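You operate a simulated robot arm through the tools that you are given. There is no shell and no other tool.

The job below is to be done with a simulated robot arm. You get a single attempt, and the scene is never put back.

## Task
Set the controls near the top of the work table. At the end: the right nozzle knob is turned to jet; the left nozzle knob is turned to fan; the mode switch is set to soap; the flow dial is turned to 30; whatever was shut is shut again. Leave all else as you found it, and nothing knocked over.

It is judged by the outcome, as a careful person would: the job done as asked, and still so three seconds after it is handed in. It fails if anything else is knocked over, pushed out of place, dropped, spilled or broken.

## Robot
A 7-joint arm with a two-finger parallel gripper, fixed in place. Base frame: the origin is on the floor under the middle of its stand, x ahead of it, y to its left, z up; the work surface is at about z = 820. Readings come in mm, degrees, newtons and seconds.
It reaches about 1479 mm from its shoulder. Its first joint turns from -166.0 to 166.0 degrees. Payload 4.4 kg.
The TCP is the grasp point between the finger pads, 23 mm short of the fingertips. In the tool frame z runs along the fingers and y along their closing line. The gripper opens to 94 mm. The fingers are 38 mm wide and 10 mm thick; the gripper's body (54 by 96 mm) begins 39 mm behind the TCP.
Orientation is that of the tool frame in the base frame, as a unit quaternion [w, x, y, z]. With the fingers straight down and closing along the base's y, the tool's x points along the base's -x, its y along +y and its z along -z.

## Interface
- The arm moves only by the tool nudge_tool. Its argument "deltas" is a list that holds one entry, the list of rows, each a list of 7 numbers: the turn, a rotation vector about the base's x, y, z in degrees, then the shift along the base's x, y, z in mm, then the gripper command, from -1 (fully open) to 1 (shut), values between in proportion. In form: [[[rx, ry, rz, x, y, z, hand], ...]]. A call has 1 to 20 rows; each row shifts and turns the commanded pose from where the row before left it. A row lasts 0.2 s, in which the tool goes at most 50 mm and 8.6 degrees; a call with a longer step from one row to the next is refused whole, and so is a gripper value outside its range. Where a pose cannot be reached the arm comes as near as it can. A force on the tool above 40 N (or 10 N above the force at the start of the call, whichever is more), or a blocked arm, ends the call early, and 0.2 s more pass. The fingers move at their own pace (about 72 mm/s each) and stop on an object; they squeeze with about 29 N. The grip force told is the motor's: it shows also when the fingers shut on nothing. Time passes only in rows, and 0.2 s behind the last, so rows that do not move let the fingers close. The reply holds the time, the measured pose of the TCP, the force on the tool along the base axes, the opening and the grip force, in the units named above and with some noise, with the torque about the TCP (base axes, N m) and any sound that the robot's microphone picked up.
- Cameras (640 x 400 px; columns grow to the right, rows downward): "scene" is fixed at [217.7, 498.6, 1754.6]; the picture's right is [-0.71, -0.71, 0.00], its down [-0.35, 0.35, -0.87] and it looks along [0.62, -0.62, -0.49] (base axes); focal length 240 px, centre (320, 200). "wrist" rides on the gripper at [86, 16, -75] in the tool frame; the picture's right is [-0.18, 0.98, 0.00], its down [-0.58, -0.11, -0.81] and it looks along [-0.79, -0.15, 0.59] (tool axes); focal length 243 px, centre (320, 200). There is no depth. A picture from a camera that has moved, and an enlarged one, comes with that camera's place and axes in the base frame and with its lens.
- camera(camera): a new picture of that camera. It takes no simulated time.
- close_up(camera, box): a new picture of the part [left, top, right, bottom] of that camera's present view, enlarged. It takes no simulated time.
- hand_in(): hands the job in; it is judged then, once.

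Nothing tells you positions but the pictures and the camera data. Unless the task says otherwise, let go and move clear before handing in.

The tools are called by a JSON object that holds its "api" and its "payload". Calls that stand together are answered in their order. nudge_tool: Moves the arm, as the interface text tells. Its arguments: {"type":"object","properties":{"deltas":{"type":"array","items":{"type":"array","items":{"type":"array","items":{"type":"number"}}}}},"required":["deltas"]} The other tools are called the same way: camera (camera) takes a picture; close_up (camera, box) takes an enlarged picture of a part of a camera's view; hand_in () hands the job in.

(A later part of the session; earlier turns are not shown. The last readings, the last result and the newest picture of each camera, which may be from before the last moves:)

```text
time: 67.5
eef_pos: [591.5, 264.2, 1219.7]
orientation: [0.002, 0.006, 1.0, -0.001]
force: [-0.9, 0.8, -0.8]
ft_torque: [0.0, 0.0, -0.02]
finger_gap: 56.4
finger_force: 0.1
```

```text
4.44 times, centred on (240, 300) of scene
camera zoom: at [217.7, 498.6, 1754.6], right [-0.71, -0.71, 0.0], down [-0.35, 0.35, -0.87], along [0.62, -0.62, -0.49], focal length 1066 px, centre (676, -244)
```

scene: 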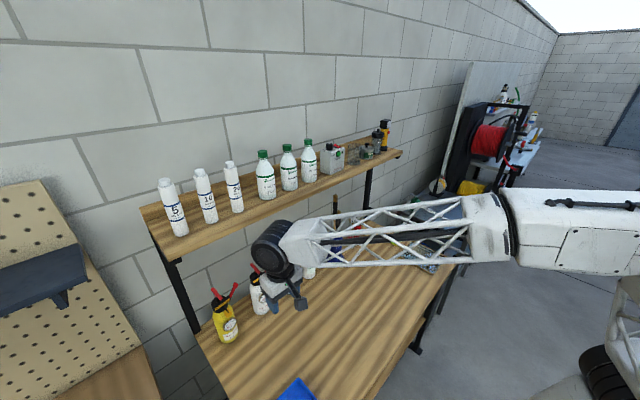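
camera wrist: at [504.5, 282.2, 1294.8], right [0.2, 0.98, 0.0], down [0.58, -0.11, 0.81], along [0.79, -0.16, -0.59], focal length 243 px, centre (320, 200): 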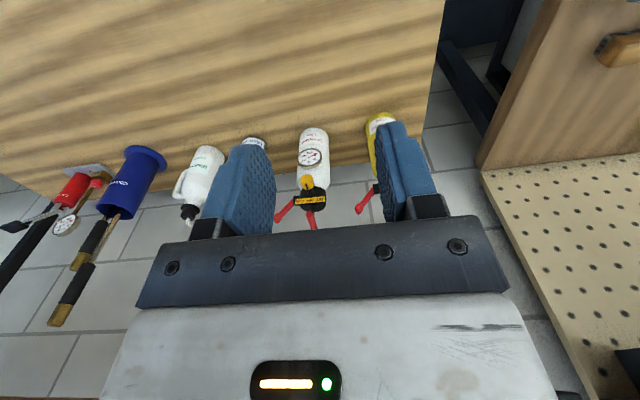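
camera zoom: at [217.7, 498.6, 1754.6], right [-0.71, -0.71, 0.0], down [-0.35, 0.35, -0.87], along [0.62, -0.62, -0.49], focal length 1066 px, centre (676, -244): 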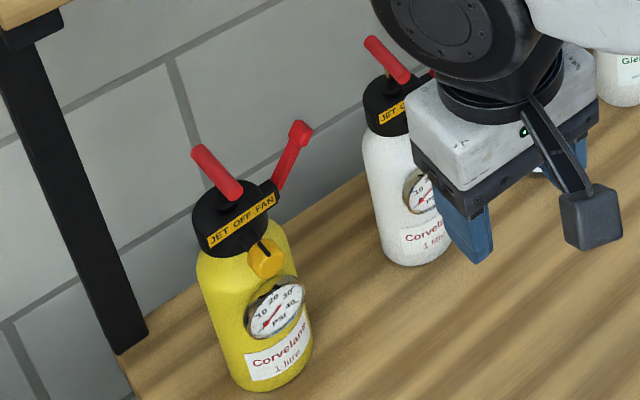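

The knobs are small yellow cylinders with a black pointer mark, facing forward, with the JET/OFF/FAN label above and a gauge below. I zoom in more to find the knob's axis and then go for a level front view.

{"api": "close_up", "payload": {"camera": "scene", "box": [210, 280, 250, 330]}}

{"api": "close_up", "payload": {"camera": "wrist", "box": [270, 150, 350, 220]}}

```text
8.00 times, centred on (230, 305) of scene
camera zoom: at [217.7, 498.6, 1754.6], right [-0.71, -0.71, 0.0], down [-0.35, 0.35, -0.87], along [0.62, -0.62, -0.49], focal length 1919 px, centre (1040, -640)
```

zoom: 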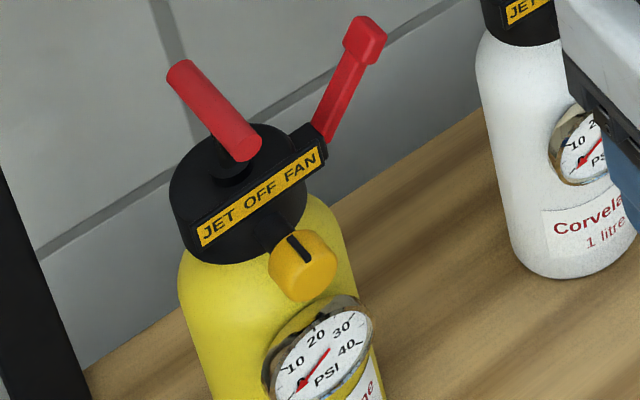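

```text
5.71 times, centred on (310, 185) of wrist
camera zoom: at [504.5, 282.2, 1294.8], right [0.2, 0.98, 0.0], down [0.58, -0.11, 0.81], along [0.79, -0.16, -0.59], focal length 1386 px, centre (377, 286)
```

zoom: 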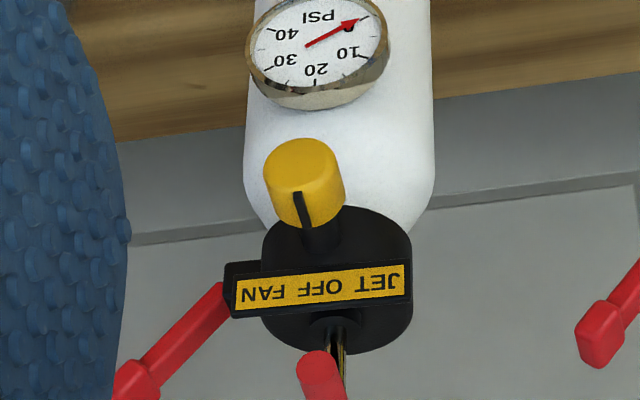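

The knob is a cylinder on a stem at the cap's front, pointer at OFF (up). I pitch the hand 36° forward and lower it to get a level front view of the white sprayer.

{"api": "nudge_tool", "payload": {"deltas": [[[0, -5.2, 0, 12, -7, -37, -0.2], [0, -5.2, 0, 12, -7, -37, -0.2], [0, -5.2, 0, 12, -7, -37, -0.2], [0, -5.2, 0, 12, -7, -37, -0.2], [0, -5.2, 0, 12, -7, -37, -0.2], [0, -5.2, 0, 12, -7, -37, -0.2], [0, -4.8, 0, 8, -7, -37, -0.2], [0, 0, 0, 0, 0, 0, -0.2]]]}}

{"api": "camera", "payload": {"camera": "wrist"}}

{"api": "camera", "payload": {"camera": "scene"}}

```text
time: 69.3
eef_pos: [671.0, 214.1, 960.4]
orientation: [0.311, 0.005, 0.951, 0.001]
force: [0.7, 0.3, 0.4]
ft_torque: [0.02, -0.02, 0.0]
finger_gap: 56.3
finger_force: 0.0
```

```text
taken
camera wrist: at [557.9, 233.2, 969.6], right [0.16, 0.98, 0.11], down [-0.01, -0.11, 0.99], along [0.99, -0.16, -0.01], focal length 243 px, centre (320, 200)
```

wrist: 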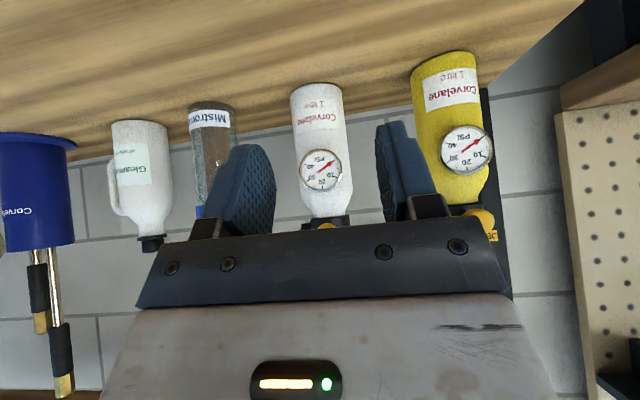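

```text
taken
```

scene: 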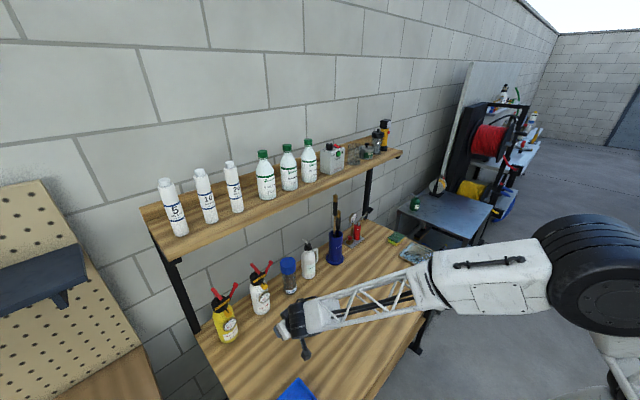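

I raise the hand 75 mm so the knobs come clear of the palm in the picture.

{"api": "nudge_tool", "payload": {"deltas": [[[0, 0, 0, 0, 0, 40, -0.2], [0, 0, 0, 0, 0, 40, -0.2], [0, 0, 0, 0, 0, 0, -0.2]]]}}

{"api": "camera", "payload": {"camera": "wrist"}}

{"api": "close_up", "payload": {"camera": "wrist", "box": [272, 120, 368, 180]}}

{"api": "close_up", "payload": {"camera": "wrist", "box": [410, 90, 538, 170]}}

```text
time: 70.1
eef_pos: [674.0, 213.5, 1037.5]
orientation: [0.31, 0.006, 0.951, 0.001]
force: [0.0, 1.2, 0.6]
ft_torque: [0.0, -0.01, 0.0]
finger_gap: 56.5
finger_force: 0.1
```

```text
taken
camera wrist: at [559.1, 232.5, 1048.3], right [0.16, 0.98, 0.11], down [-0.01, -0.11, 0.99], along [0.99, -0.16, -0.01], focal length 243 px, centre (320, 200)
```

wrist: 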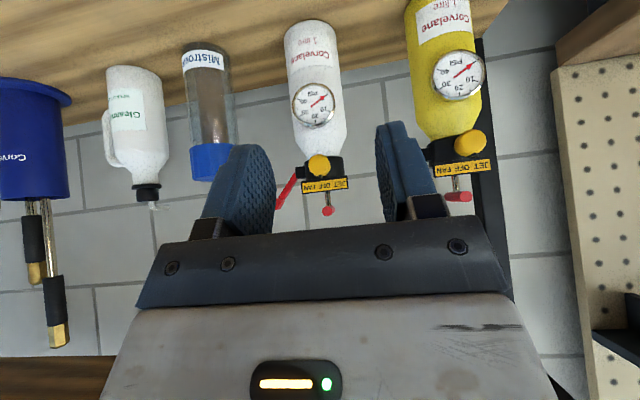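

```text
6.67 times, centred on (320, 150) of wrist
camera zoom: at [559.1, 232.5, 1048.3], right [0.16, 0.98, 0.11], down [-0.01, -0.11, 0.99], along [0.99, -0.16, -0.01], focal length 1618 px, centre (320, 533)
```

zoom: 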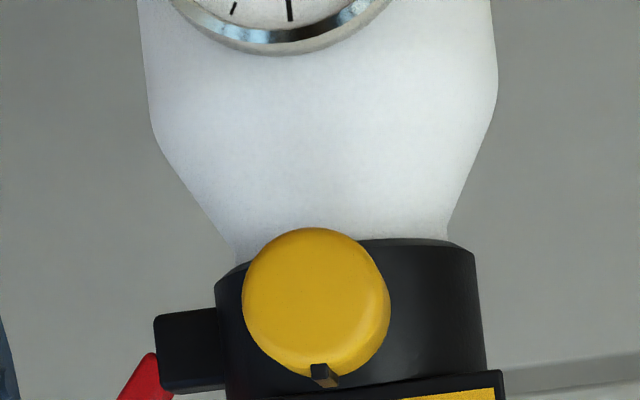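

```text
5.00 times, centred on (474, 130) of wrist
camera zoom: at [559.1, 232.5, 1048.3], right [0.16, 0.98, 0.11], down [-0.01, -0.11, 0.99], along [0.99, -0.16, -0.01], focal length 1213 px, centre (-450, 550)
```

zoom: 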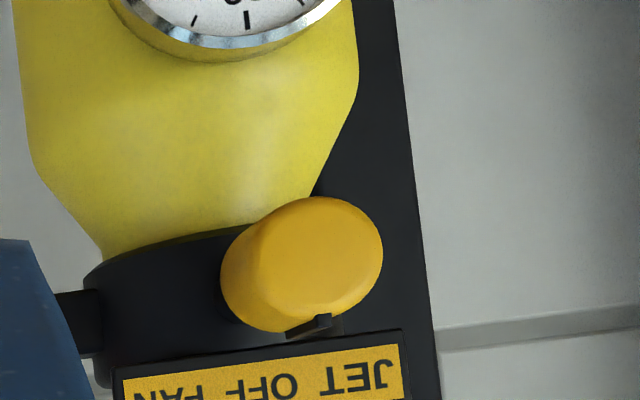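

Triangulating: the white knob's face centre is at about (831.6, 192.6, 1008), ~25 mm diameter, axis nearly along x and level; JET is 44° to the left of OFF, FAN 44° to the right. I bring the hand level (fingers pointing +x) at a stand-off on that axis.

{"api": "nudge_tool", "payload": {"deltas": [[[0, -7.7, 0.6, 0, -3, -4, -0.2], [0, -7.7, 0, 0, -3, -4, -0.2], [0, -7.7, 0, 0, -3, -4, -0.2], [0, -7.7, 0, 0, -3, -4, -0.2], [0, -7.7, 0, 0, -3, -4, -0.2], [0, -7.7, 0, 0, -3, -4, -0.2], [0, -7.6, 0, 0, -3, -5, -0.2], [0, 0, 0, 0, 0, 0, -0.2]]]}}

{"api": "camera", "payload": {"camera": "wrist"}}

{"api": "camera", "payload": {"camera": "scene"}}

```text
time: 71.9
eef_pos: [672.2, 193.0, 1011.4]
orientation: [0.708, -0.001, 0.707, 0.003]
force: [-0.1, 0.3, -0.2]
ft_torque: [0.02, -0.01, 0.03]
finger_gap: 56.1
finger_force: 0.2
```

```text
taken
camera wrist: at [597.1, 210.0, 925.1], right [-0.01, 0.98, 0.19], down [-0.81, -0.12, 0.58], along [0.59, -0.15, 0.79], focal length 243 px, centre (320, 200)
```

wrist: 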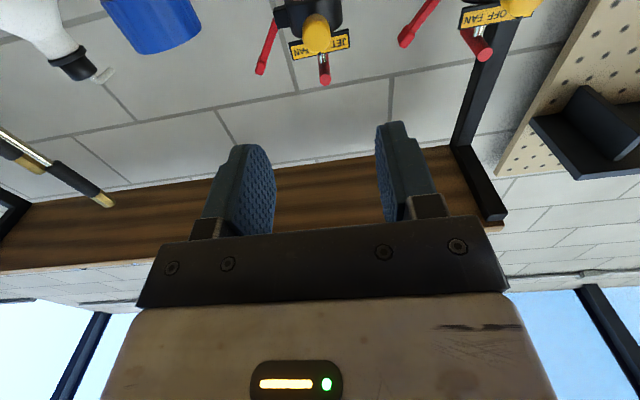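

```text
taken
```

scene: 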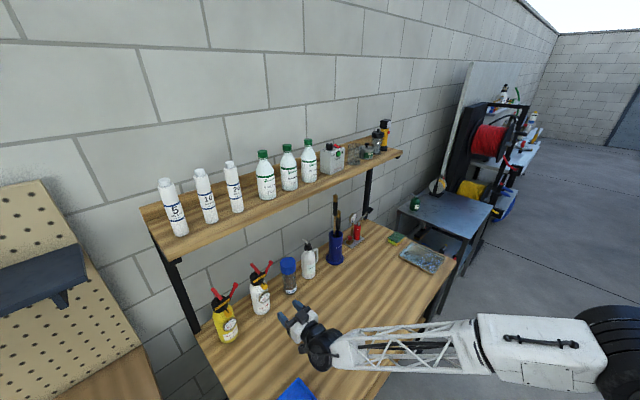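

Level now. I approach to a closer stand-off and check alignment with the knob.

{"api": "nudge_tool", "payload": {"deltas": [[[0, 0, 0, 32, -0.5, -1, -0.2], [0, 0, 0, 32, -0.5, -1, -0.2], [0, 0, 0, 30, -0.4, -1, -0.2], [0, 0, 0, 0, 0, 0, -0.2]]]}}

{"api": "camera", "payload": {"camera": "wrist"}}

{"api": "close_up", "payload": {"camera": "wrist", "box": [220, 40, 420, 165]}}

{"api": "close_up", "payload": {"camera": "scene", "box": [230, 250, 310, 330]}}

```text
time: 72.9
eef_pos: [767.7, 192.2, 1008.7]
orientation: [0.707, -0.001, 0.707, 0.003]
force: [-0.1, -0.6, -0.6]
ft_torque: [-0.01, -0.01, 0.0]
finger_gap: 56.6
finger_force: 0.1
```

```text
taken
camera wrist: at [693.3, 208.4, 923.1], right [-0.01, 0.98, 0.19], down [-0.81, -0.11, 0.58], along [0.59, -0.15, 0.79], focal length 243 px, centre (320, 200)
```

wrist: 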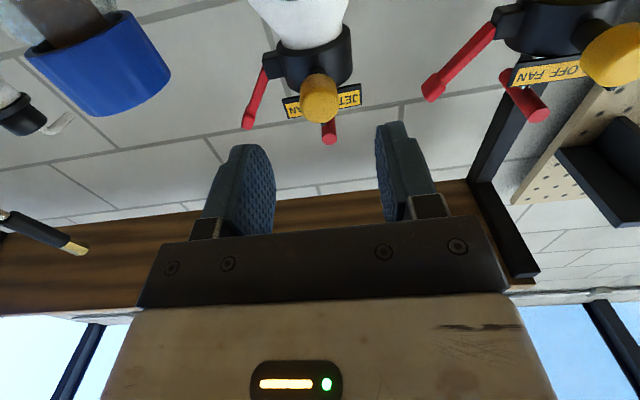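

```text
3.20 times, centred on (320, 102) of wrist
camera zoom: at [693.3, 208.4, 923.1], right [-0.01, 0.98, 0.19], down [-0.81, -0.11, 0.58], along [0.59, -0.15, 0.79], focal length 776 px, centre (320, 512)
```

zoom: 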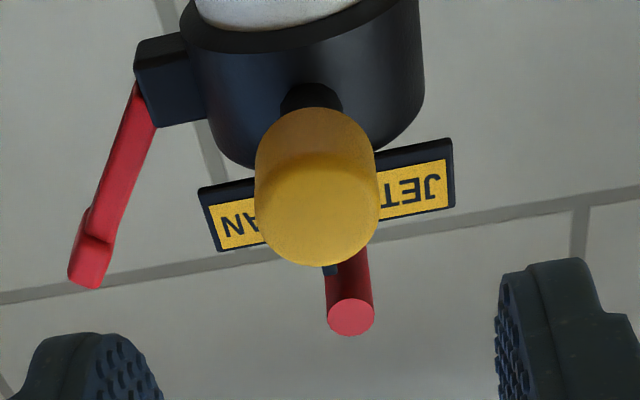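

```text
5.00 times, centred on (270, 290) of scene
camera zoom: at [217.7, 498.6, 1754.6], right [-0.71, -0.71, 0.0], down [-0.35, 0.35, -0.87], along [0.62, -0.62, -0.49], focal length 1200 px, centre (570, -250)
```

zoom: 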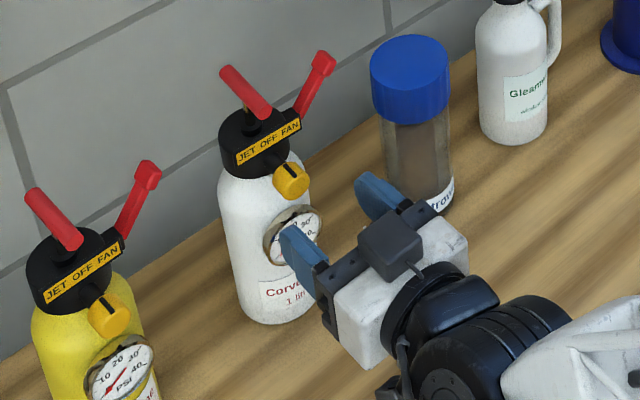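

The knob is within half a millimetre of the hand's axis. I narrow the fingers to 40 mm and advance, then recheck before the last bit.

{"api": "nudge_tool", "payload": {"deltas": [[[0, 0, 0, 0, -0.4, 0, 0.15], [0, 0, 0, 15, 0, 0, 0.15], [0, 0, 0, 15, 0, 0, 0.15], [0, 0, 0, 0, 0, 0, 0.15]]]}}

{"api": "close_up", "payload": {"camera": "wrist", "box": [220, 80, 420, 205]}}

{"api": "close_up", "payload": {"camera": "scene", "box": [230, 250, 310, 330]}}

```text
time: 73.9
eef_pos: [796.9, 191.5, 1008.9]
orientation: [0.707, -0.001, 0.707, 0.003]
force: [-0.8, 0.5, -0.6]
ft_torque: [-0.06, 0.01, 0.03]
finger_gap: 39.9
finger_force: 0.0
```

```text
3.20 times, centred on (320, 142) of wrist
camera zoom: at [722.4, 207.8, 923.0], right [-0.01, 0.98, 0.19], down [-0.81, -0.11, 0.58], along [0.59, -0.15, 0.79], focal length 776 px, centre (320, 384)
```

zoom: 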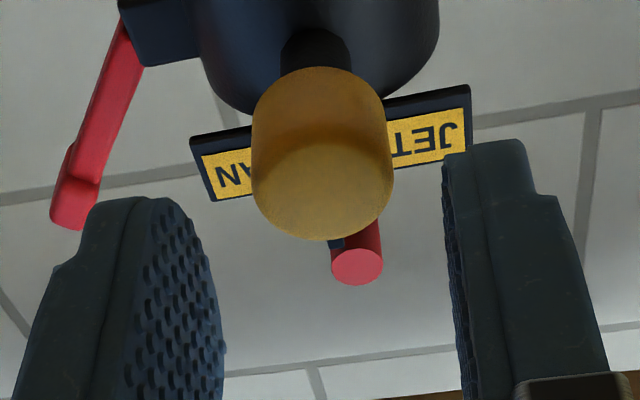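

```text
5.00 times, centred on (270, 290) of scene
camera zoom: at [217.7, 498.6, 1754.6], right [-0.71, -0.71, 0.0], down [-0.35, 0.35, -0.87], along [0.62, -0.62, -0.49], focal length 1200 px, centre (570, -250)
```

zoom: 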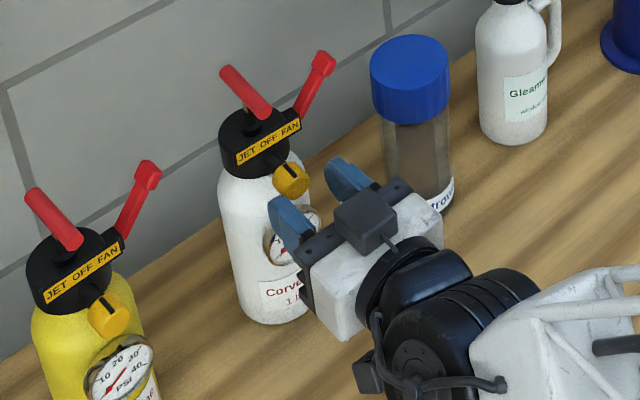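

Well aligned (+0.5 mm in y needed). I advance 20 mm so the fingertips straddle the knob but stop short of the label plate, and check.

{"api": "nudge_tool", "payload": {"deltas": [[[0, 0, 0, 0, 0.5, 0, 0.15], [0, 0, 0, 10, 0, 0, 0.15], [0, 0, 0, 10, 0, 0, 0.15], [0, 0, 0, 0, 0, 0, 0.15]]]}}

{"api": "close_up", "payload": {"camera": "wrist", "box": [220, 100, 420, 225]}}

{"api": "close_up", "payload": {"camera": "scene", "box": [245, 262, 301, 297]}}

```text
time: 74.9
eef_pos: [817.4, 191.4, 1007.6]
orientation: [0.707, -0.001, 0.707, 0.002]
force: [0.2, 0.6, -0.3]
ft_torque: [0.0, 0.01, -0.03]
finger_gap: 40.1
finger_force: 0.2
```

```text
3.20 times, centred on (320, 162) of wrist
camera zoom: at [741.9, 208.2, 922.2], right [-0.01, 0.98, 0.19], down [-0.81, -0.11, 0.58], along [0.59, -0.15, 0.79], focal length 776 px, centre (320, 320)
```

zoom: 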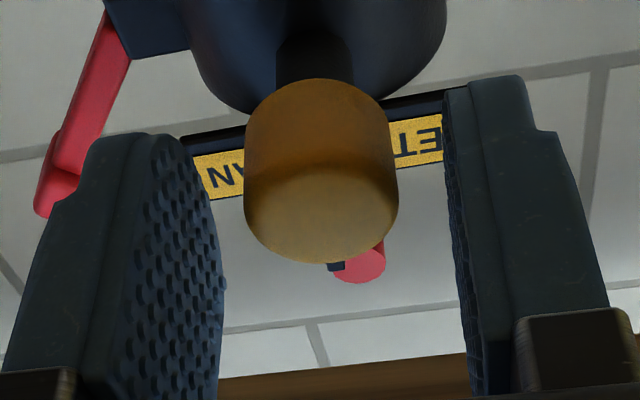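

```text
11.43 times, centred on (273, 280) of scene
camera zoom: at [217.7, 498.6, 1754.6], right [-0.71, -0.71, 0.0], down [-0.35, 0.35, -0.87], along [0.62, -0.62, -0.49], focal length 2742 px, centre (857, -709)
```

zoom: 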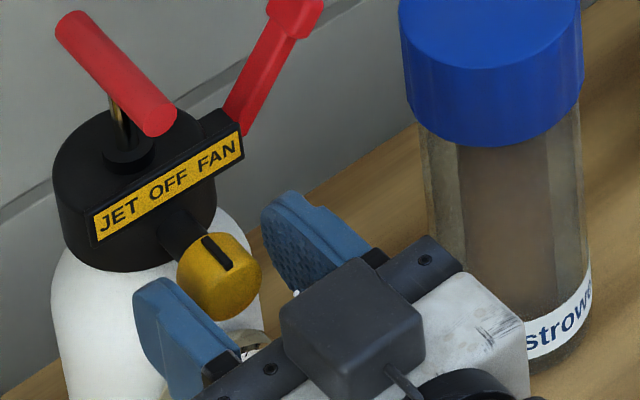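

Centred to ~0.3 mm. I raise 1 mm and close on the knob gently.

{"api": "nudge_tool", "payload": {"deltas": [[[0, 0, 0, 0, 0.2, 1, 0.15], [0, 0, 0, 0, 0, 0, 0.15], [0, 0, 0, 0, 0, 0, 0.3], [0, 0, 0, 0, 0, 0, 0.5], [0, 0, 0, 0, 0, 0, 0.55], [0, 0, 0, 0, 0, 0, 0.55]]]}}

{"api": "close_up", "payload": {"camera": "wrist", "box": [220, 100, 420, 225]}}

{"api": "close_up", "payload": {"camera": "scene", "box": [245, 262, 301, 297]}}

```text
time: 76.3
eef_pos: [816.5, 190.6, 1010.0]
orientation: [0.707, -0.001, 0.707, 0.003]
force: [1.1, -0.4, 0.0]
ft_torque: [-0.04, -0.35, -0.09]
finger_gap: 23.0
finger_force: 28.8
```

```text
3.20 times, centred on (320, 162) of wrist
camera zoom: at [741.8, 207.9, 923.6], right [-0.01, 0.98, 0.19], down [-0.81, -0.11, 0.58], along [0.59, -0.15, 0.79], focal length 776 px, centre (320, 320)
```

zoom: 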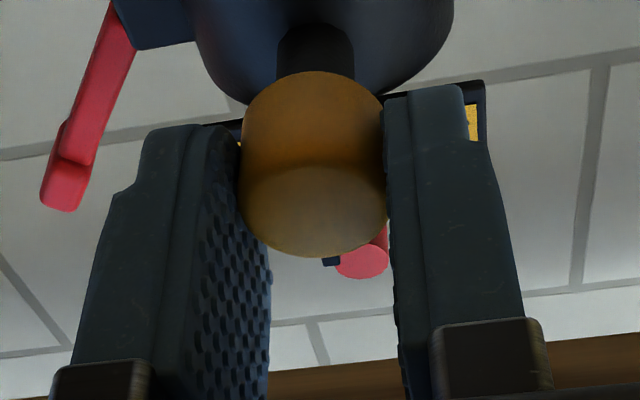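

```text
11.43 times, centred on (273, 280) of scene
camera zoom: at [217.7, 498.6, 1754.6], right [-0.71, -0.71, 0.0], down [-0.35, 0.35, -0.87], along [0.62, -0.62, -0.49], focal length 2742 px, centre (857, -709)
```

zoom: 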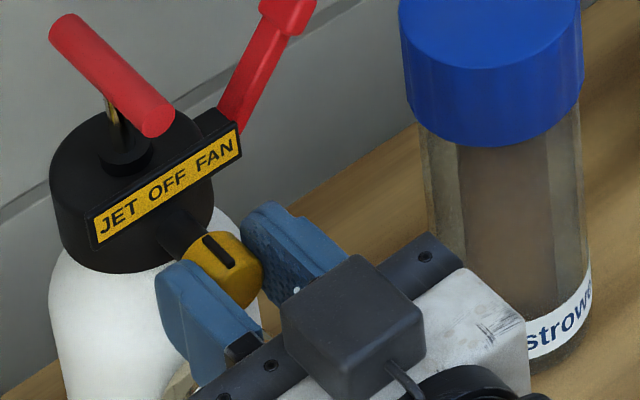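

Gripped at 23 mm. I turn toward JET (counter-clockwise as seen from the front, rx negative), first 12° as a test.

{"api": "nudge_tool", "payload": {"deltas": [[[-3, 0, 0, 0, 0, 0, 0.55], [-3, 0, 0, 0, 0, 0, 0.55], [-3, 0, 0, 0, 0, 0, 0.55], [-3, 0, 0, 0, 0, 0, 0.55], [0, 0, 0, 0, 0, 0, 0.55]]]}}

{"api": "close_up", "payload": {"camera": "wrist", "box": [220, 100, 420, 225]}}

{"api": "close_up", "payload": {"camera": "scene", "box": [245, 262, 301, 297]}}

{"api": "close_up", "payload": {"camera": "scene", "box": [230, 250, 310, 330]}}

```text
time: 77.5
eef_pos: [816.4, 192.0, 1010.9]
orientation: [0.703, -0.074, 0.703, -0.071]
force: [1.3, -0.5, 0.2]
ft_torque: [0.06, -0.27, -0.06]
finger_gap: 23.0
finger_force: 28.9
```

```text
3.20 times, centred on (320, 162) of wrist
camera zoom: at [741.6, 190.2, 922.2], right [-0.01, 1.0, -0.02], down [-0.81, 0.01, 0.59], along [0.59, 0.02, 0.81], focal length 776 px, centre (320, 320)
```

zoom: 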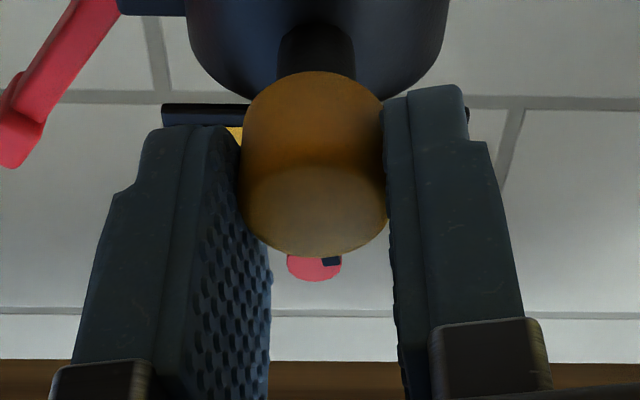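

```text
11.43 times, centred on (273, 280) of scene
camera zoom: at [217.7, 498.6, 1754.6], right [-0.71, -0.71, 0.0], down [-0.35, 0.35, -0.87], along [0.62, -0.62, -0.49], focal length 2742 px, centre (857, -709)
```

zoom: 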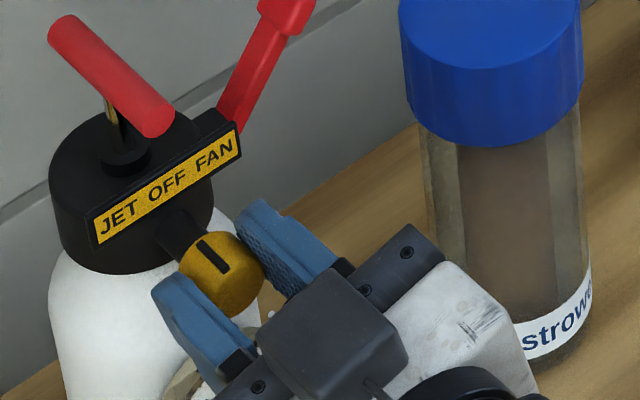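

```text
5.00 times, centred on (270, 290) of scene
camera zoom: at [217.7, 498.6, 1754.6], right [-0.71, -0.71, 0.0], down [-0.35, 0.35, -0.87], along [0.62, -0.62, -0.49], focal length 1200 px, centre (570, -250)
```

zoom: 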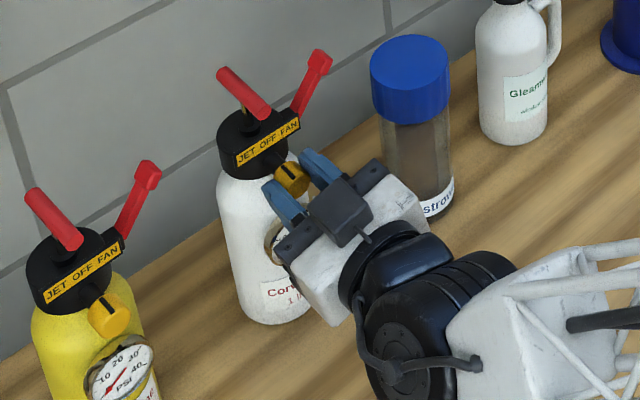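

The knob turns and the bottle stands still. I continue to 45° total.

{"api": "nudge_tool", "payload": {"deltas": [[[-3, 0, 0, 0, 0, 0, 0.55], [-3, 0, 0, 0, 0, 0, 0.55], [-3, 0, 0, 0, 0, 0, 0.55], [-3, 0, 0, 0, 0, 0, 0.55], [-3, 0, 0, 0, 0, 0, 0.55], [-3, 0, 0, 0, 0, 0, 0.55], [-3, 0, 0, 0, 0, 0, 0.55], [-3, 0, 0, 0, 0, 0, 0.55], [-3, 0, 0, 0, 0, 0, 0.55], [-3, 0, 0, 0, 0, 0, 0.55], [-3, 0, 0, 0, 0, 0, 0.55], [0, 0, 0, 0, 0, 0, 0.55]]]}}

{"api": "close_up", "payload": {"camera": "wrist", "box": [220, 100, 420, 225]}}

{"api": "close_up", "payload": {"camera": "scene", "box": [245, 262, 301, 297]}}

{"api": "close_up", "payload": {"camera": "scene", "box": [230, 250, 310, 330]}}

```text
time: 80.1
eef_pos: [816.9, 191.3, 1010.1]
orientation: [0.653, -0.272, 0.654, -0.268]
force: [1.0, 0.0, 0.8]
ft_torque: [0.03, 0.28, 0.01]
finger_gap: 22.7
finger_force: 28.8
```

```text
3.20 times, centred on (320, 162) of wrist
camera zoom: at [741.3, 142.1, 938.2], right [-0.01, 0.83, -0.56], down [-0.81, 0.33, 0.49], along [0.59, 0.46, 0.66], focal length 776 px, centre (320, 320)
```

zoom: 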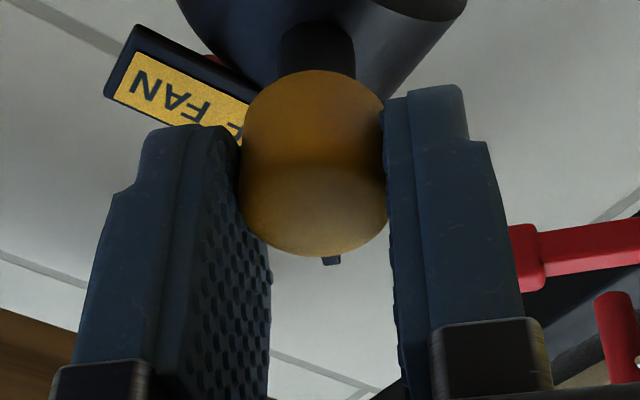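

```text
11.43 times, centred on (273, 280) of scene
camera zoom: at [217.7, 498.6, 1754.6], right [-0.71, -0.71, 0.0], down [-0.35, 0.35, -0.87], along [0.62, -0.62, -0.49], focal length 2742 px, centre (857, -709)
```

zoom: 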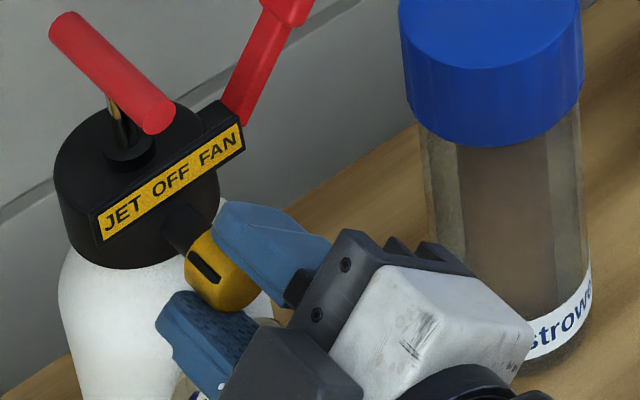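

```text
5.00 times, centred on (270, 290) of scene
camera zoom: at [217.7, 498.6, 1754.6], right [-0.71, -0.71, 0.0], down [-0.35, 0.35, -0.87], along [0.62, -0.62, -0.49], focal length 1200 px, centre (570, -250)
```

zoom: 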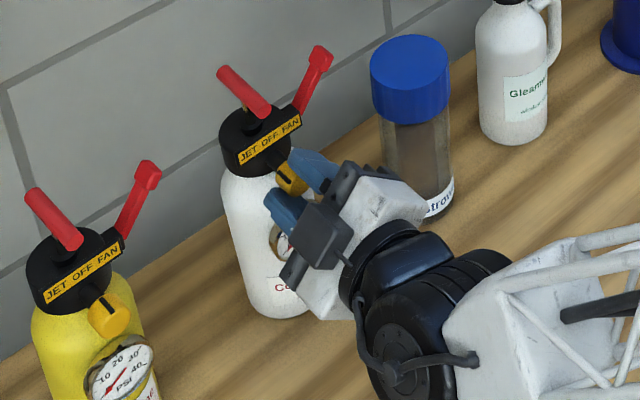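

The pointer has moved toward JET, but the bottle now leans slightly with the knob. I look closely at the base and pointer before going on.

{"api": "close_up", "payload": {"camera": "scene", "box": [190, 240, 350, 340]}}

{"api": "close_up", "payload": {"camera": "scene", "box": [250, 265, 282, 290]}}

```text
4.00 times, centred on (270, 290) of scene
camera zoom: at [217.7, 498.6, 1754.6], right [-0.71, -0.71, 0.0], down [-0.35, 0.35, -0.87], along [0.62, -0.62, -0.49], focal length 960 px, centre (520, -160)
```

zoom: 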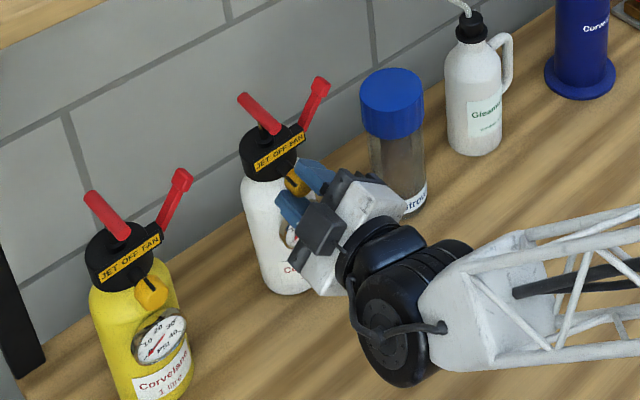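

```text
16.00 times, centred on (266, 278) of scene
camera zoom: at [217.7, 498.6, 1754.6], right [-0.71, -0.71, 0.0], down [-0.35, 0.35, -0.87], along [0.62, -0.62, -0.49], focal length 3838 px, centre (1184, -1040)
```

zoom: 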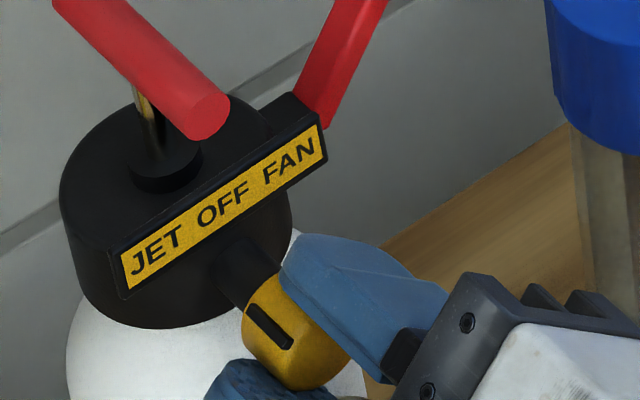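

Tilt is only ~2° so far. I turn another 6° to learn whether there is a stop near here.

{"api": "nudge_tool", "payload": {"deltas": [[[-3, 0, 0, 0, 0, 0, 0.55], [-3, 0, 0, 0, 0, 0, 0.55], [0, 0, 0, 0, 0, 0, 0.55]]]}}

{"api": "close_up", "payload": {"camera": "wrist", "box": [220, 100, 420, 225]}}

{"api": "close_up", "payload": {"camera": "scene", "box": [190, 240, 350, 340]}}

{"api": "close_up", "payload": {"camera": "scene", "box": [250, 265, 282, 290]}}

```text
time: 80.9
eef_pos: [817.0, 191.7, 1010.5]
orientation: [0.638, -0.306, 0.639, -0.302]
force: [0.6, -2.0, 0.0]
ft_torque: [0.03, 0.21, -0.02]
finger_gap: 22.8
finger_force: 29.3
```

```text
3.20 times, centred on (320, 162) of wrist
camera zoom: at [741.6, 135.0, 943.8], right [-0.01, 0.76, -0.65], down [-0.81, 0.38, 0.45], along [0.59, 0.52, 0.61], focal length 776 px, centre (320, 320)
```

zoom: 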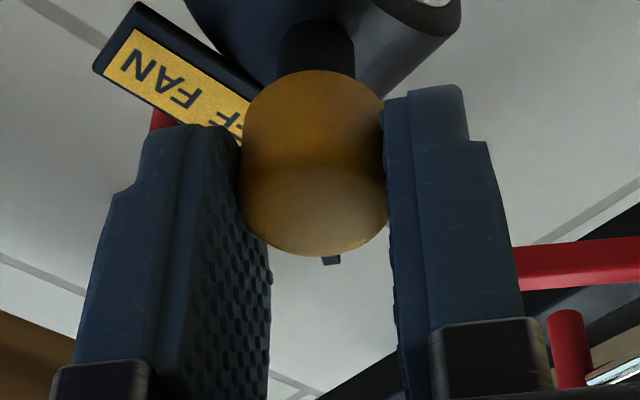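

```text
4.00 times, centred on (270, 290) of scene
camera zoom: at [217.7, 498.6, 1754.6], right [-0.71, -0.71, 0.0], down [-0.35, 0.35, -0.87], along [0.62, -0.62, -0.49], focal length 960 px, centre (520, -160)
```

zoom: 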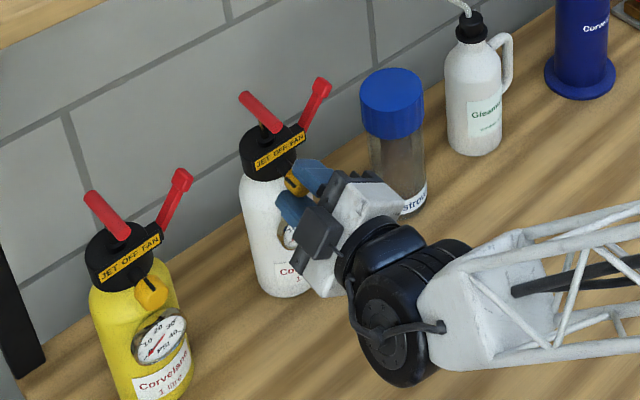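

```text
16.00 times, centred on (266, 278) of scene
camera zoom: at [217.7, 498.6, 1754.6], right [-0.71, -0.71, 0.0], down [-0.35, 0.35, -0.87], along [0.62, -0.62, -0.49], focal length 3838 px, centre (1184, -1040)
```

zoom: 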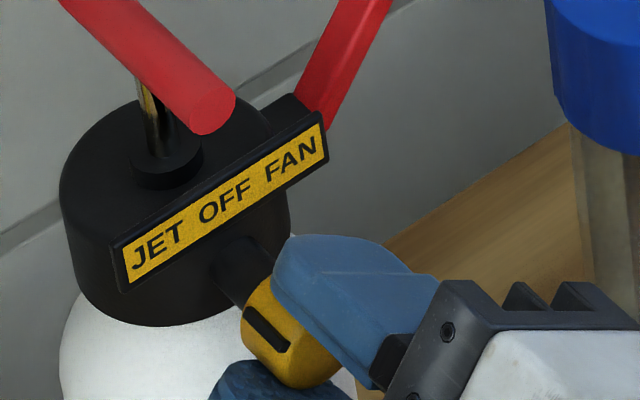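

The bottle swung back upright, like passing a detent; the pointer is now ~50° toward JET. I release, back off and look from the front to read it.

{"api": "nudge_tool", "payload": {"deltas": [[[0, 0, 0, 0, 0, 0, 0.4], [0, 0, 0, 0, 0, 0, 0.2], [0, 0, 0, 0, 0, 0, 0.15], [0, 0, 0, -10, 0, 0, 0.15], [0, 0, 0, -20, 0, 0, 0.15], [0, 0, 0, -30, 0, 0, 0.15], [0, 0, 0, -30, 0, 0, 0.15], [0, 0, 0, 0, 0, 0, 0.15]]]}}

{"api": "camera", "payload": {"camera": "wrist"}}

{"api": "close_up", "payload": {"camera": "scene", "box": [250, 265, 282, 290]}}

{"api": "close_up", "payload": {"camera": "scene", "box": [190, 240, 350, 340]}}

```text
time: 82.7
eef_pos: [726.8, 192.1, 1009.3]
orientation: [0.638, -0.305, 0.64, -0.301]
force: [0.0, 0.4, -0.5]
ft_torque: [-0.01, -0.01, -0.03]
finger_gap: 40.2
finger_force: 0.0
```

```text
taken
camera wrist: at [651.8, 135.5, 941.8], right [-0.01, 0.76, -0.65], down [-0.81, 0.38, 0.45], along [0.59, 0.52, 0.61], focal length 243 px, centre (320, 200)
```

wrist: 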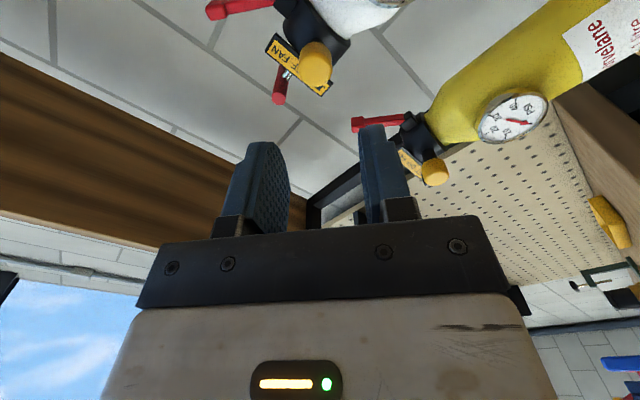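

```text
16.00 times, centred on (266, 278) of scene
camera zoom: at [217.7, 498.6, 1754.6], right [-0.71, -0.71, 0.0], down [-0.35, 0.35, -0.87], along [0.62, -0.62, -0.49], focal length 3838 px, centre (1184, -1040)
```

zoom: 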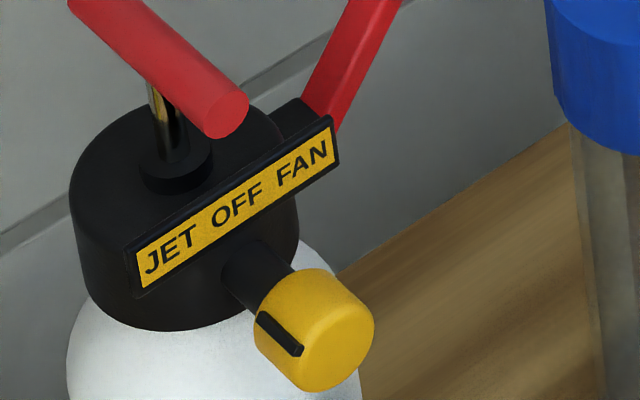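

```text
4.00 times, centred on (270, 290) of scene
camera zoom: at [217.7, 498.6, 1754.6], right [-0.71, -0.71, 0.0], down [-0.35, 0.35, -0.87], along [0.62, -0.62, -0.49], focal length 960 px, centre (520, -160)
```

zoom: 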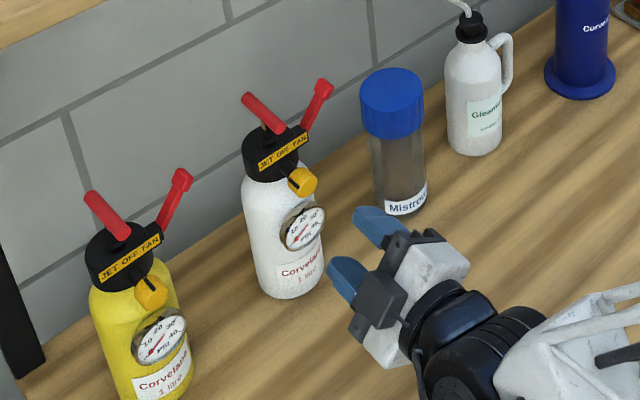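

Bottle is upright, shifted only a few mm. To read the pointer angle exactly I roll the hand back and take the level front view again.

{"api": "nudge_tool", "payload": {"deltas": [[[8.5, 0, 0, -8, 0, 0, 0.15], [8.5, 0, 0, -8, 0, 0, 0.15], [8.5, 0, 0, -8, 0, 0, 0.15], [8.5, 0, 0, -8, 0, 0, 0.15], [8.5, 0, 0, -8, 0, 0, 0.15], [8.5, 0, 0, -8, 0, 0, 0.15], [0, 7.7, 0, 0, 3, 5, 0.15], [0, 7.7, 0, 0, 3, 5, 0.15], [0, 7.7, 0, 0, 3, 5, 0.15], [0, 7.7, 0, 0, 3, 5, 0.15], [0, 7.7, 0, 0, 3, 5, 0.15], [0, 7.7, 0, 0, 3, 5, 0.15], [0, 7.6, 0, 0, 3, 5, 0.15], [0, 0, 0, 0, 0, 0, 0.15]]]}}

{"api": "camera", "payload": {"camera": "wrist"}}

{"api": "close_up", "payload": {"camera": "wrist", "box": [260, 110, 388, 190]}}

```text
time: 85.7
eef_pos: [678.6, 212.1, 1045.2]
orientation: [0.311, 0.001, 0.951, 0.004]
force: [-1.4, 0.2, -0.7]
ft_torque: [0.0, 0.03, 0.01]
finger_gap: 39.8
finger_force: 0.2
```

```text
taken
camera wrist: at [564.0, 229.0, 1055.3], right [0.15, 0.98, 0.11], down [-0.01, -0.11, 0.99], along [0.99, -0.15, -0.01], focal length 243 px, centre (320, 200)
```

wrist: 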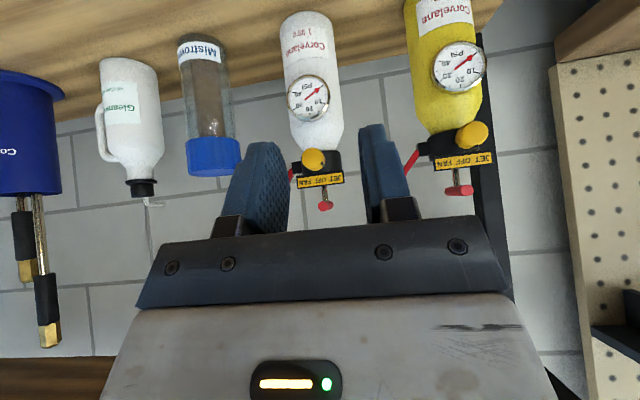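

```text
5.00 times, centred on (324, 150) of wrist
camera zoom: at [564.0, 229.0, 1055.3], right [0.15, 0.98, 0.11], down [-0.01, -0.11, 0.99], along [0.99, -0.15, -0.01], focal length 1213 px, centre (300, 450)
```

zoom: 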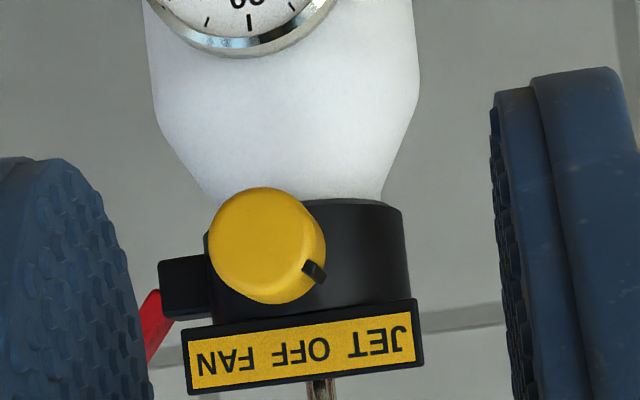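

The white (right) knob's pointer sits at ~58–60° toward JET, having snapped to its stop/detent after release – right nozzle is on JET. Now I shift left to face the yellow (left) sprayer.

{"api": "nudge_tool", "payload": {"deltas": [[[0, 0, 0, -8, 35, 0, 0.15], [0, 0, 0, -8, 40, 0, 0.15], [0, 0, 0, -8, 40, 0, 0.15], [0, 0, 0, 0, 40, 0, 0.15], [0, 0, 0, 0, 0, 0, 0.15]]]}}

{"api": "camera", "payload": {"camera": "wrist"}}

{"api": "close_up", "payload": {"camera": "wrist", "box": [260, 110, 388, 190]}}

{"api": "camera", "payload": {"camera": "scene"}}

```text
time: 86.9
eef_pos: [656.6, 368.0, 1045.5]
orientation: [0.311, 0.001, 0.95, 0.002]
force: [0.3, 0.1, 0.7]
ft_torque: [-0.02, 0.01, 0.0]
finger_gap: 40.1
finger_force: 0.0
```

```text
taken
camera wrist: at [542.2, 384.8, 1054.6], right [0.15, 0.98, 0.11], down [-0.01, -0.11, 0.99], along [0.99, -0.15, -0.01], focal length 243 px, centre (320, 200)
```

wrist: 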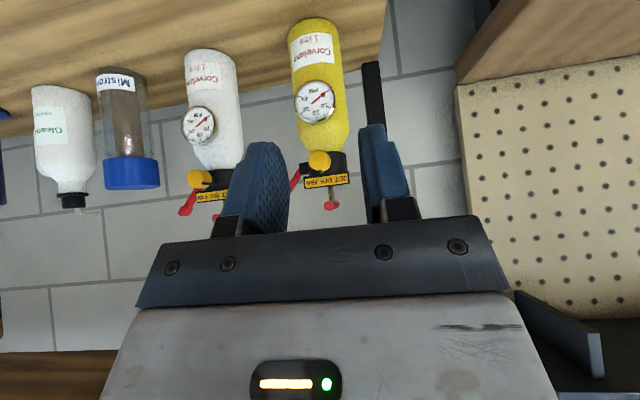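

```text
5.00 times, centred on (324, 150) of wrist
camera zoom: at [542.2, 384.8, 1054.6], right [0.15, 0.98, 0.11], down [-0.01, -0.11, 0.99], along [0.99, -0.15, -0.01], focal length 1213 px, centre (300, 450)
```

zoom: 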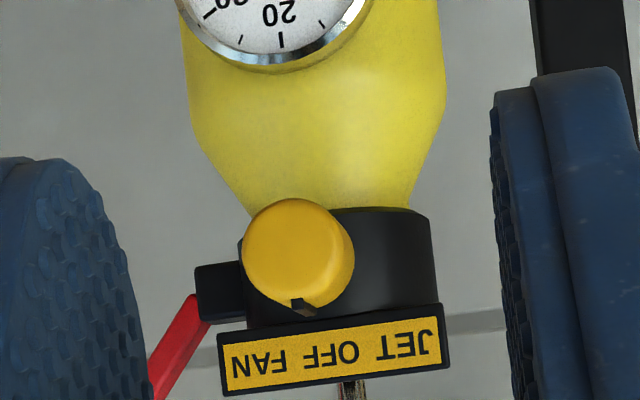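

```text
taken
```

scene: 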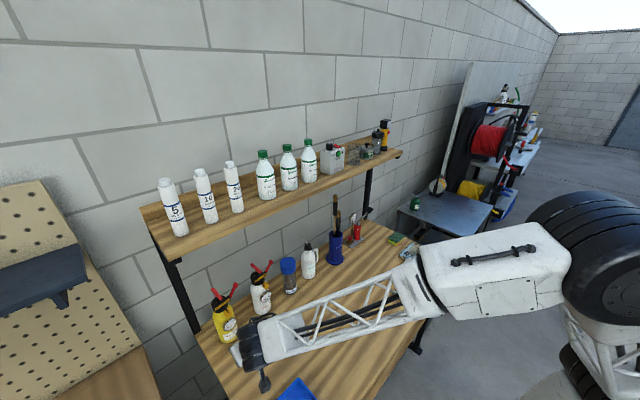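

Yellow knob's face is at about (815, 348, 1008), pointer at OFF. I level the hand and come to a stand-off on its axis.

{"api": "nudge_tool", "payload": {"deltas": [[[0, -7.7, 0, 0, -3, -5, 0.15], [0, -7.7, 0, 0, -3, -5, 0.15], [0, -7.7, 0, 0, -3, -5, 0.15], [0, -7.7, 0, 0, -3, -5, 0.15], [0, -7.7, 0, 0, -3, -5, 0.15], [0, -7.7, 0, 0, -3, -5, 0.15], [0, -7.6, 0, 0, -2.6, -6, 0.15], [0, 0, 0, 32, 0, 0, 0.15], [0, 0, 0, 32, 0, 0, 0.15], [0, 0, 0, 30, 0, 0, 0.15], [0, 0, 0, 0, 0, 0, 0.15]]]}}

{"api": "close_up", "payload": {"camera": "wrist", "box": [220, 60, 420, 185]}}

{"api": "close_up", "payload": {"camera": "scene", "box": [190, 260, 286, 320]}}

```text
time: 89.3
eef_pos: [749.1, 349.3, 1007.9]
orientation: [0.707, -0.001, 0.707, 0.003]
force: [0.7, -0.3, -0.3]
ft_torque: [0.04, 0.02, 0.01]
finger_gap: 40.1
finger_force: 0.0
```

```text
3.20 times, centred on (320, 122) of wrist
camera zoom: at [674.5, 365.8, 922.8], right [-0.01, 0.98, 0.19], down [-0.81, -0.11, 0.58], along [0.59, -0.15, 0.79], focal length 776 px, centre (320, 448)
```

zoom: 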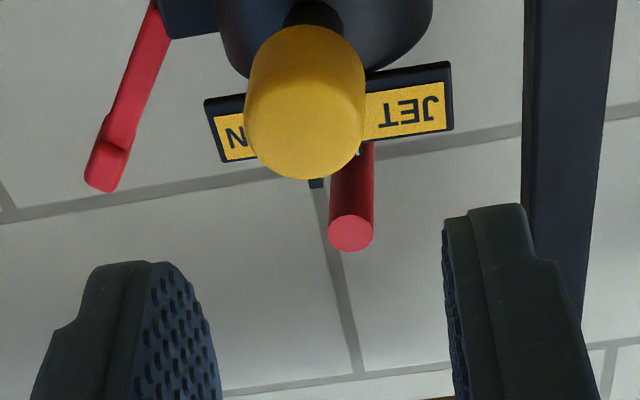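

```text
6.67 times, centred on (238, 290) of scene
camera zoom: at [217.7, 498.6, 1754.6], right [-0.71, -0.71, 0.0], down [-0.35, 0.35, -0.87], along [0.62, -0.62, -0.49], focal length 1599 px, centre (867, -400)
```

zoom: 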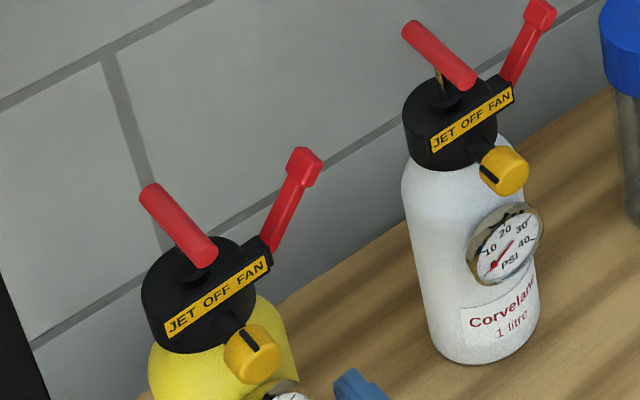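

The knob is 3 mm toward -y of the hand's axis. I correct and advance part-way, then recheck.

{"api": "nudge_tool", "payload": {"deltas": [[[0, 0, 0, 0, -3.0, 0, 0.15], [0, 0, 0, 18, 0, 0, 0.15], [0, 0, 0, 17, 0, 0, 0.15], [0, 0, 0, 0, 0, 0, 0.15]]]}}

{"api": "close_up", "payload": {"camera": "wrist", "box": [220, 90, 420, 215]}}

```text
time: 90.3
eef_pos: [784.4, 345.5, 1009.8]
orientation: [0.707, 0.001, 0.707, 0.003]
force: [-0.3, -1.1, 0.2]
ft_torque: [-0.04, -0.02, -0.02]
finger_gap: 40.0
finger_force: 0.0
```

```text
3.20 times, centred on (320, 152) of wrist
camera zoom: at [709.9, 362.3, 924.0], right [-0.01, 0.98, 0.19], down [-0.81, -0.11, 0.58], along [0.59, -0.15, 0.79], focal length 776 px, centre (320, 352)
```

zoom: 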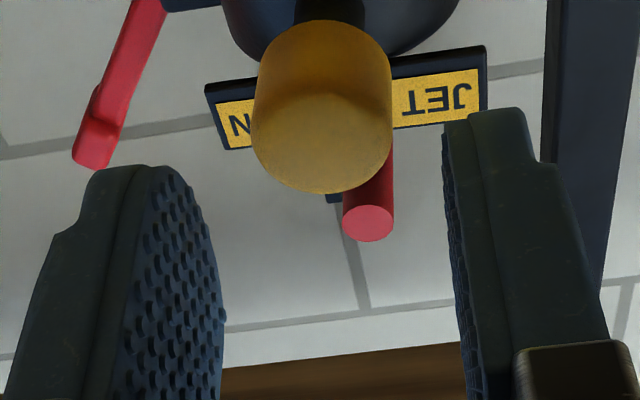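

Aligned. I advance 20 mm and close on the yellow sprayer's knob.

{"api": "nudge_tool", "payload": {"deltas": [[[0, 0, 0, 0, 0.3, -0.5, 0.15], [0, 0, 0, 10, 0, 0, 0.15], [0, 0, 0, 10, 0, 0, 0.15], [0, 0, 0, 0, 0, 0, 0.15]]]}}

{"api": "close_up", "payload": {"camera": "wrist", "box": [220, 100, 420, 225]}}

{"api": "close_up", "payload": {"camera": "scene", "box": [205, 280, 261, 315]}}

```text
time: 91.3
eef_pos: [803.6, 345.0, 1008.4]
orientation: [0.707, 0.0, 0.707, 0.003]
force: [0.1, 0.2, 0.1]
ft_torque: [-0.03, 0.0, 0.02]
finger_gap: 40.1
finger_force: 0.0
```

```text
3.20 times, centred on (320, 162) of wrist
camera zoom: at [729.2, 361.3, 922.9], right [-0.01, 0.98, 0.19], down [-0.81, -0.11, 0.58], along [0.59, -0.15, 0.79], focal length 776 px, centre (320, 320)
```

zoom: 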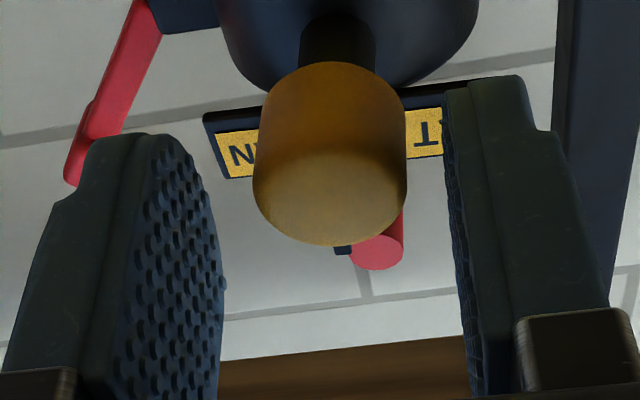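

```text
11.43 times, centred on (233, 298) of scene
camera zoom: at [217.7, 498.6, 1754.6], right [-0.71, -0.71, 0.0], down [-0.35, 0.35, -0.87], along [0.62, -0.62, -0.49], focal length 2742 px, centre (1314, -914)
```

zoom: 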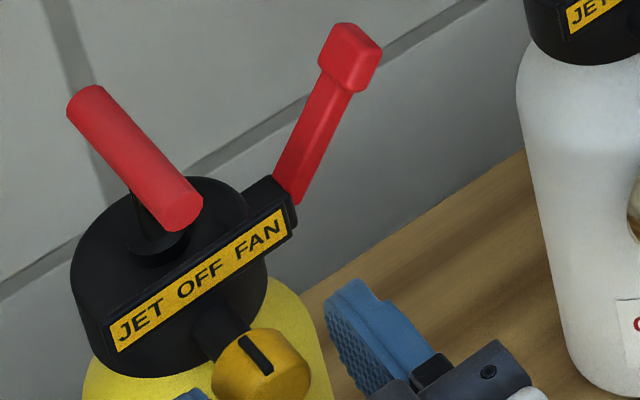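

It drifted 1.5 mm off in y; I correct that and verify before closing.

{"api": "nudge_tool", "payload": {"deltas": [[[0, 0, 0, 0, 1.5, 0, 0.15], [0, 0, 0, 0, 0, 0, 0.15], [0, 0, 0, 0, 0, 0, 0.15]]]}}

{"api": "close_up", "payload": {"camera": "wrist", "box": [220, 100, 420, 225]}}

```text
time: 92.1
eef_pos: [804.9, 345.3, 1009.1]
orientation: [0.707, -0.001, 0.707, 0.003]
force: [-0.2, -0.6, 0.8]
ft_torque: [-0.01, -0.02, 0.0]
finger_gap: 40.0
finger_force: 0.0
```

```text
3.20 times, centred on (320, 162) of wrist
camera zoom: at [729.4, 361.9, 922.6], right [-0.01, 0.98, 0.19], down [-0.81, -0.11, 0.58], along [0.59, -0.15, 0.79], focal length 776 px, centre (320, 320)
```

zoom: 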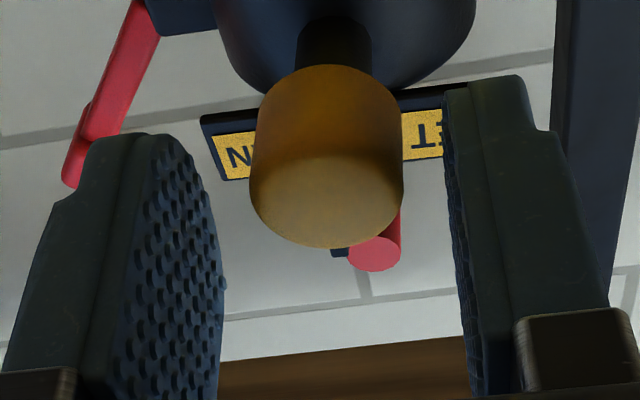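

{"api": "nudge_tool", "payload": {"deltas": [[[0, 0, 0, 0, 1.0, 0, 0.15], [0, 0, 0, 0, 0, 0, 0.15], [0, 0, 0, 0, 0, 0, 0.15]]]}}

{"api": "close_up", "payload": {"camera": "wrist", "box": [220, 100, 420, 225]}}

```text
time: 92.9
eef_pos: [804.1, 346.6, 1008.8]
orientation: [0.707, -0.002, 0.707, 0.003]
force: [-0.5, 0.3, 0.1]
ft_torque: [0.02, 0.03, -0.02]
finger_gap: 39.9
finger_force: 0.0
```

```text
3.20 times, centred on (320, 162) of wrist
camera zoom: at [728.8, 362.5, 923.1], right [-0.01, 0.98, 0.19], down [-0.81, -0.11, 0.58], along [0.59, -0.15, 0.79], focal length 776 px, centre (320, 320)
```

zoom: 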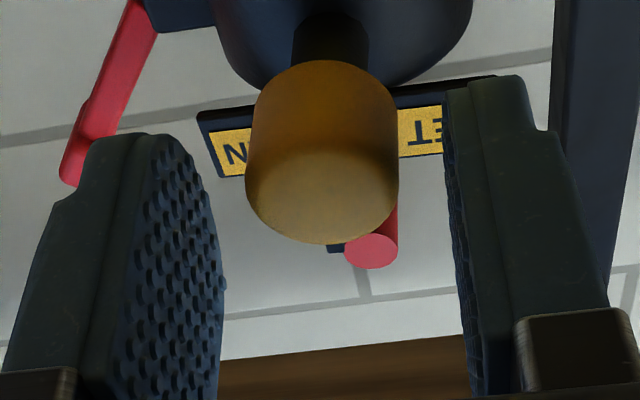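

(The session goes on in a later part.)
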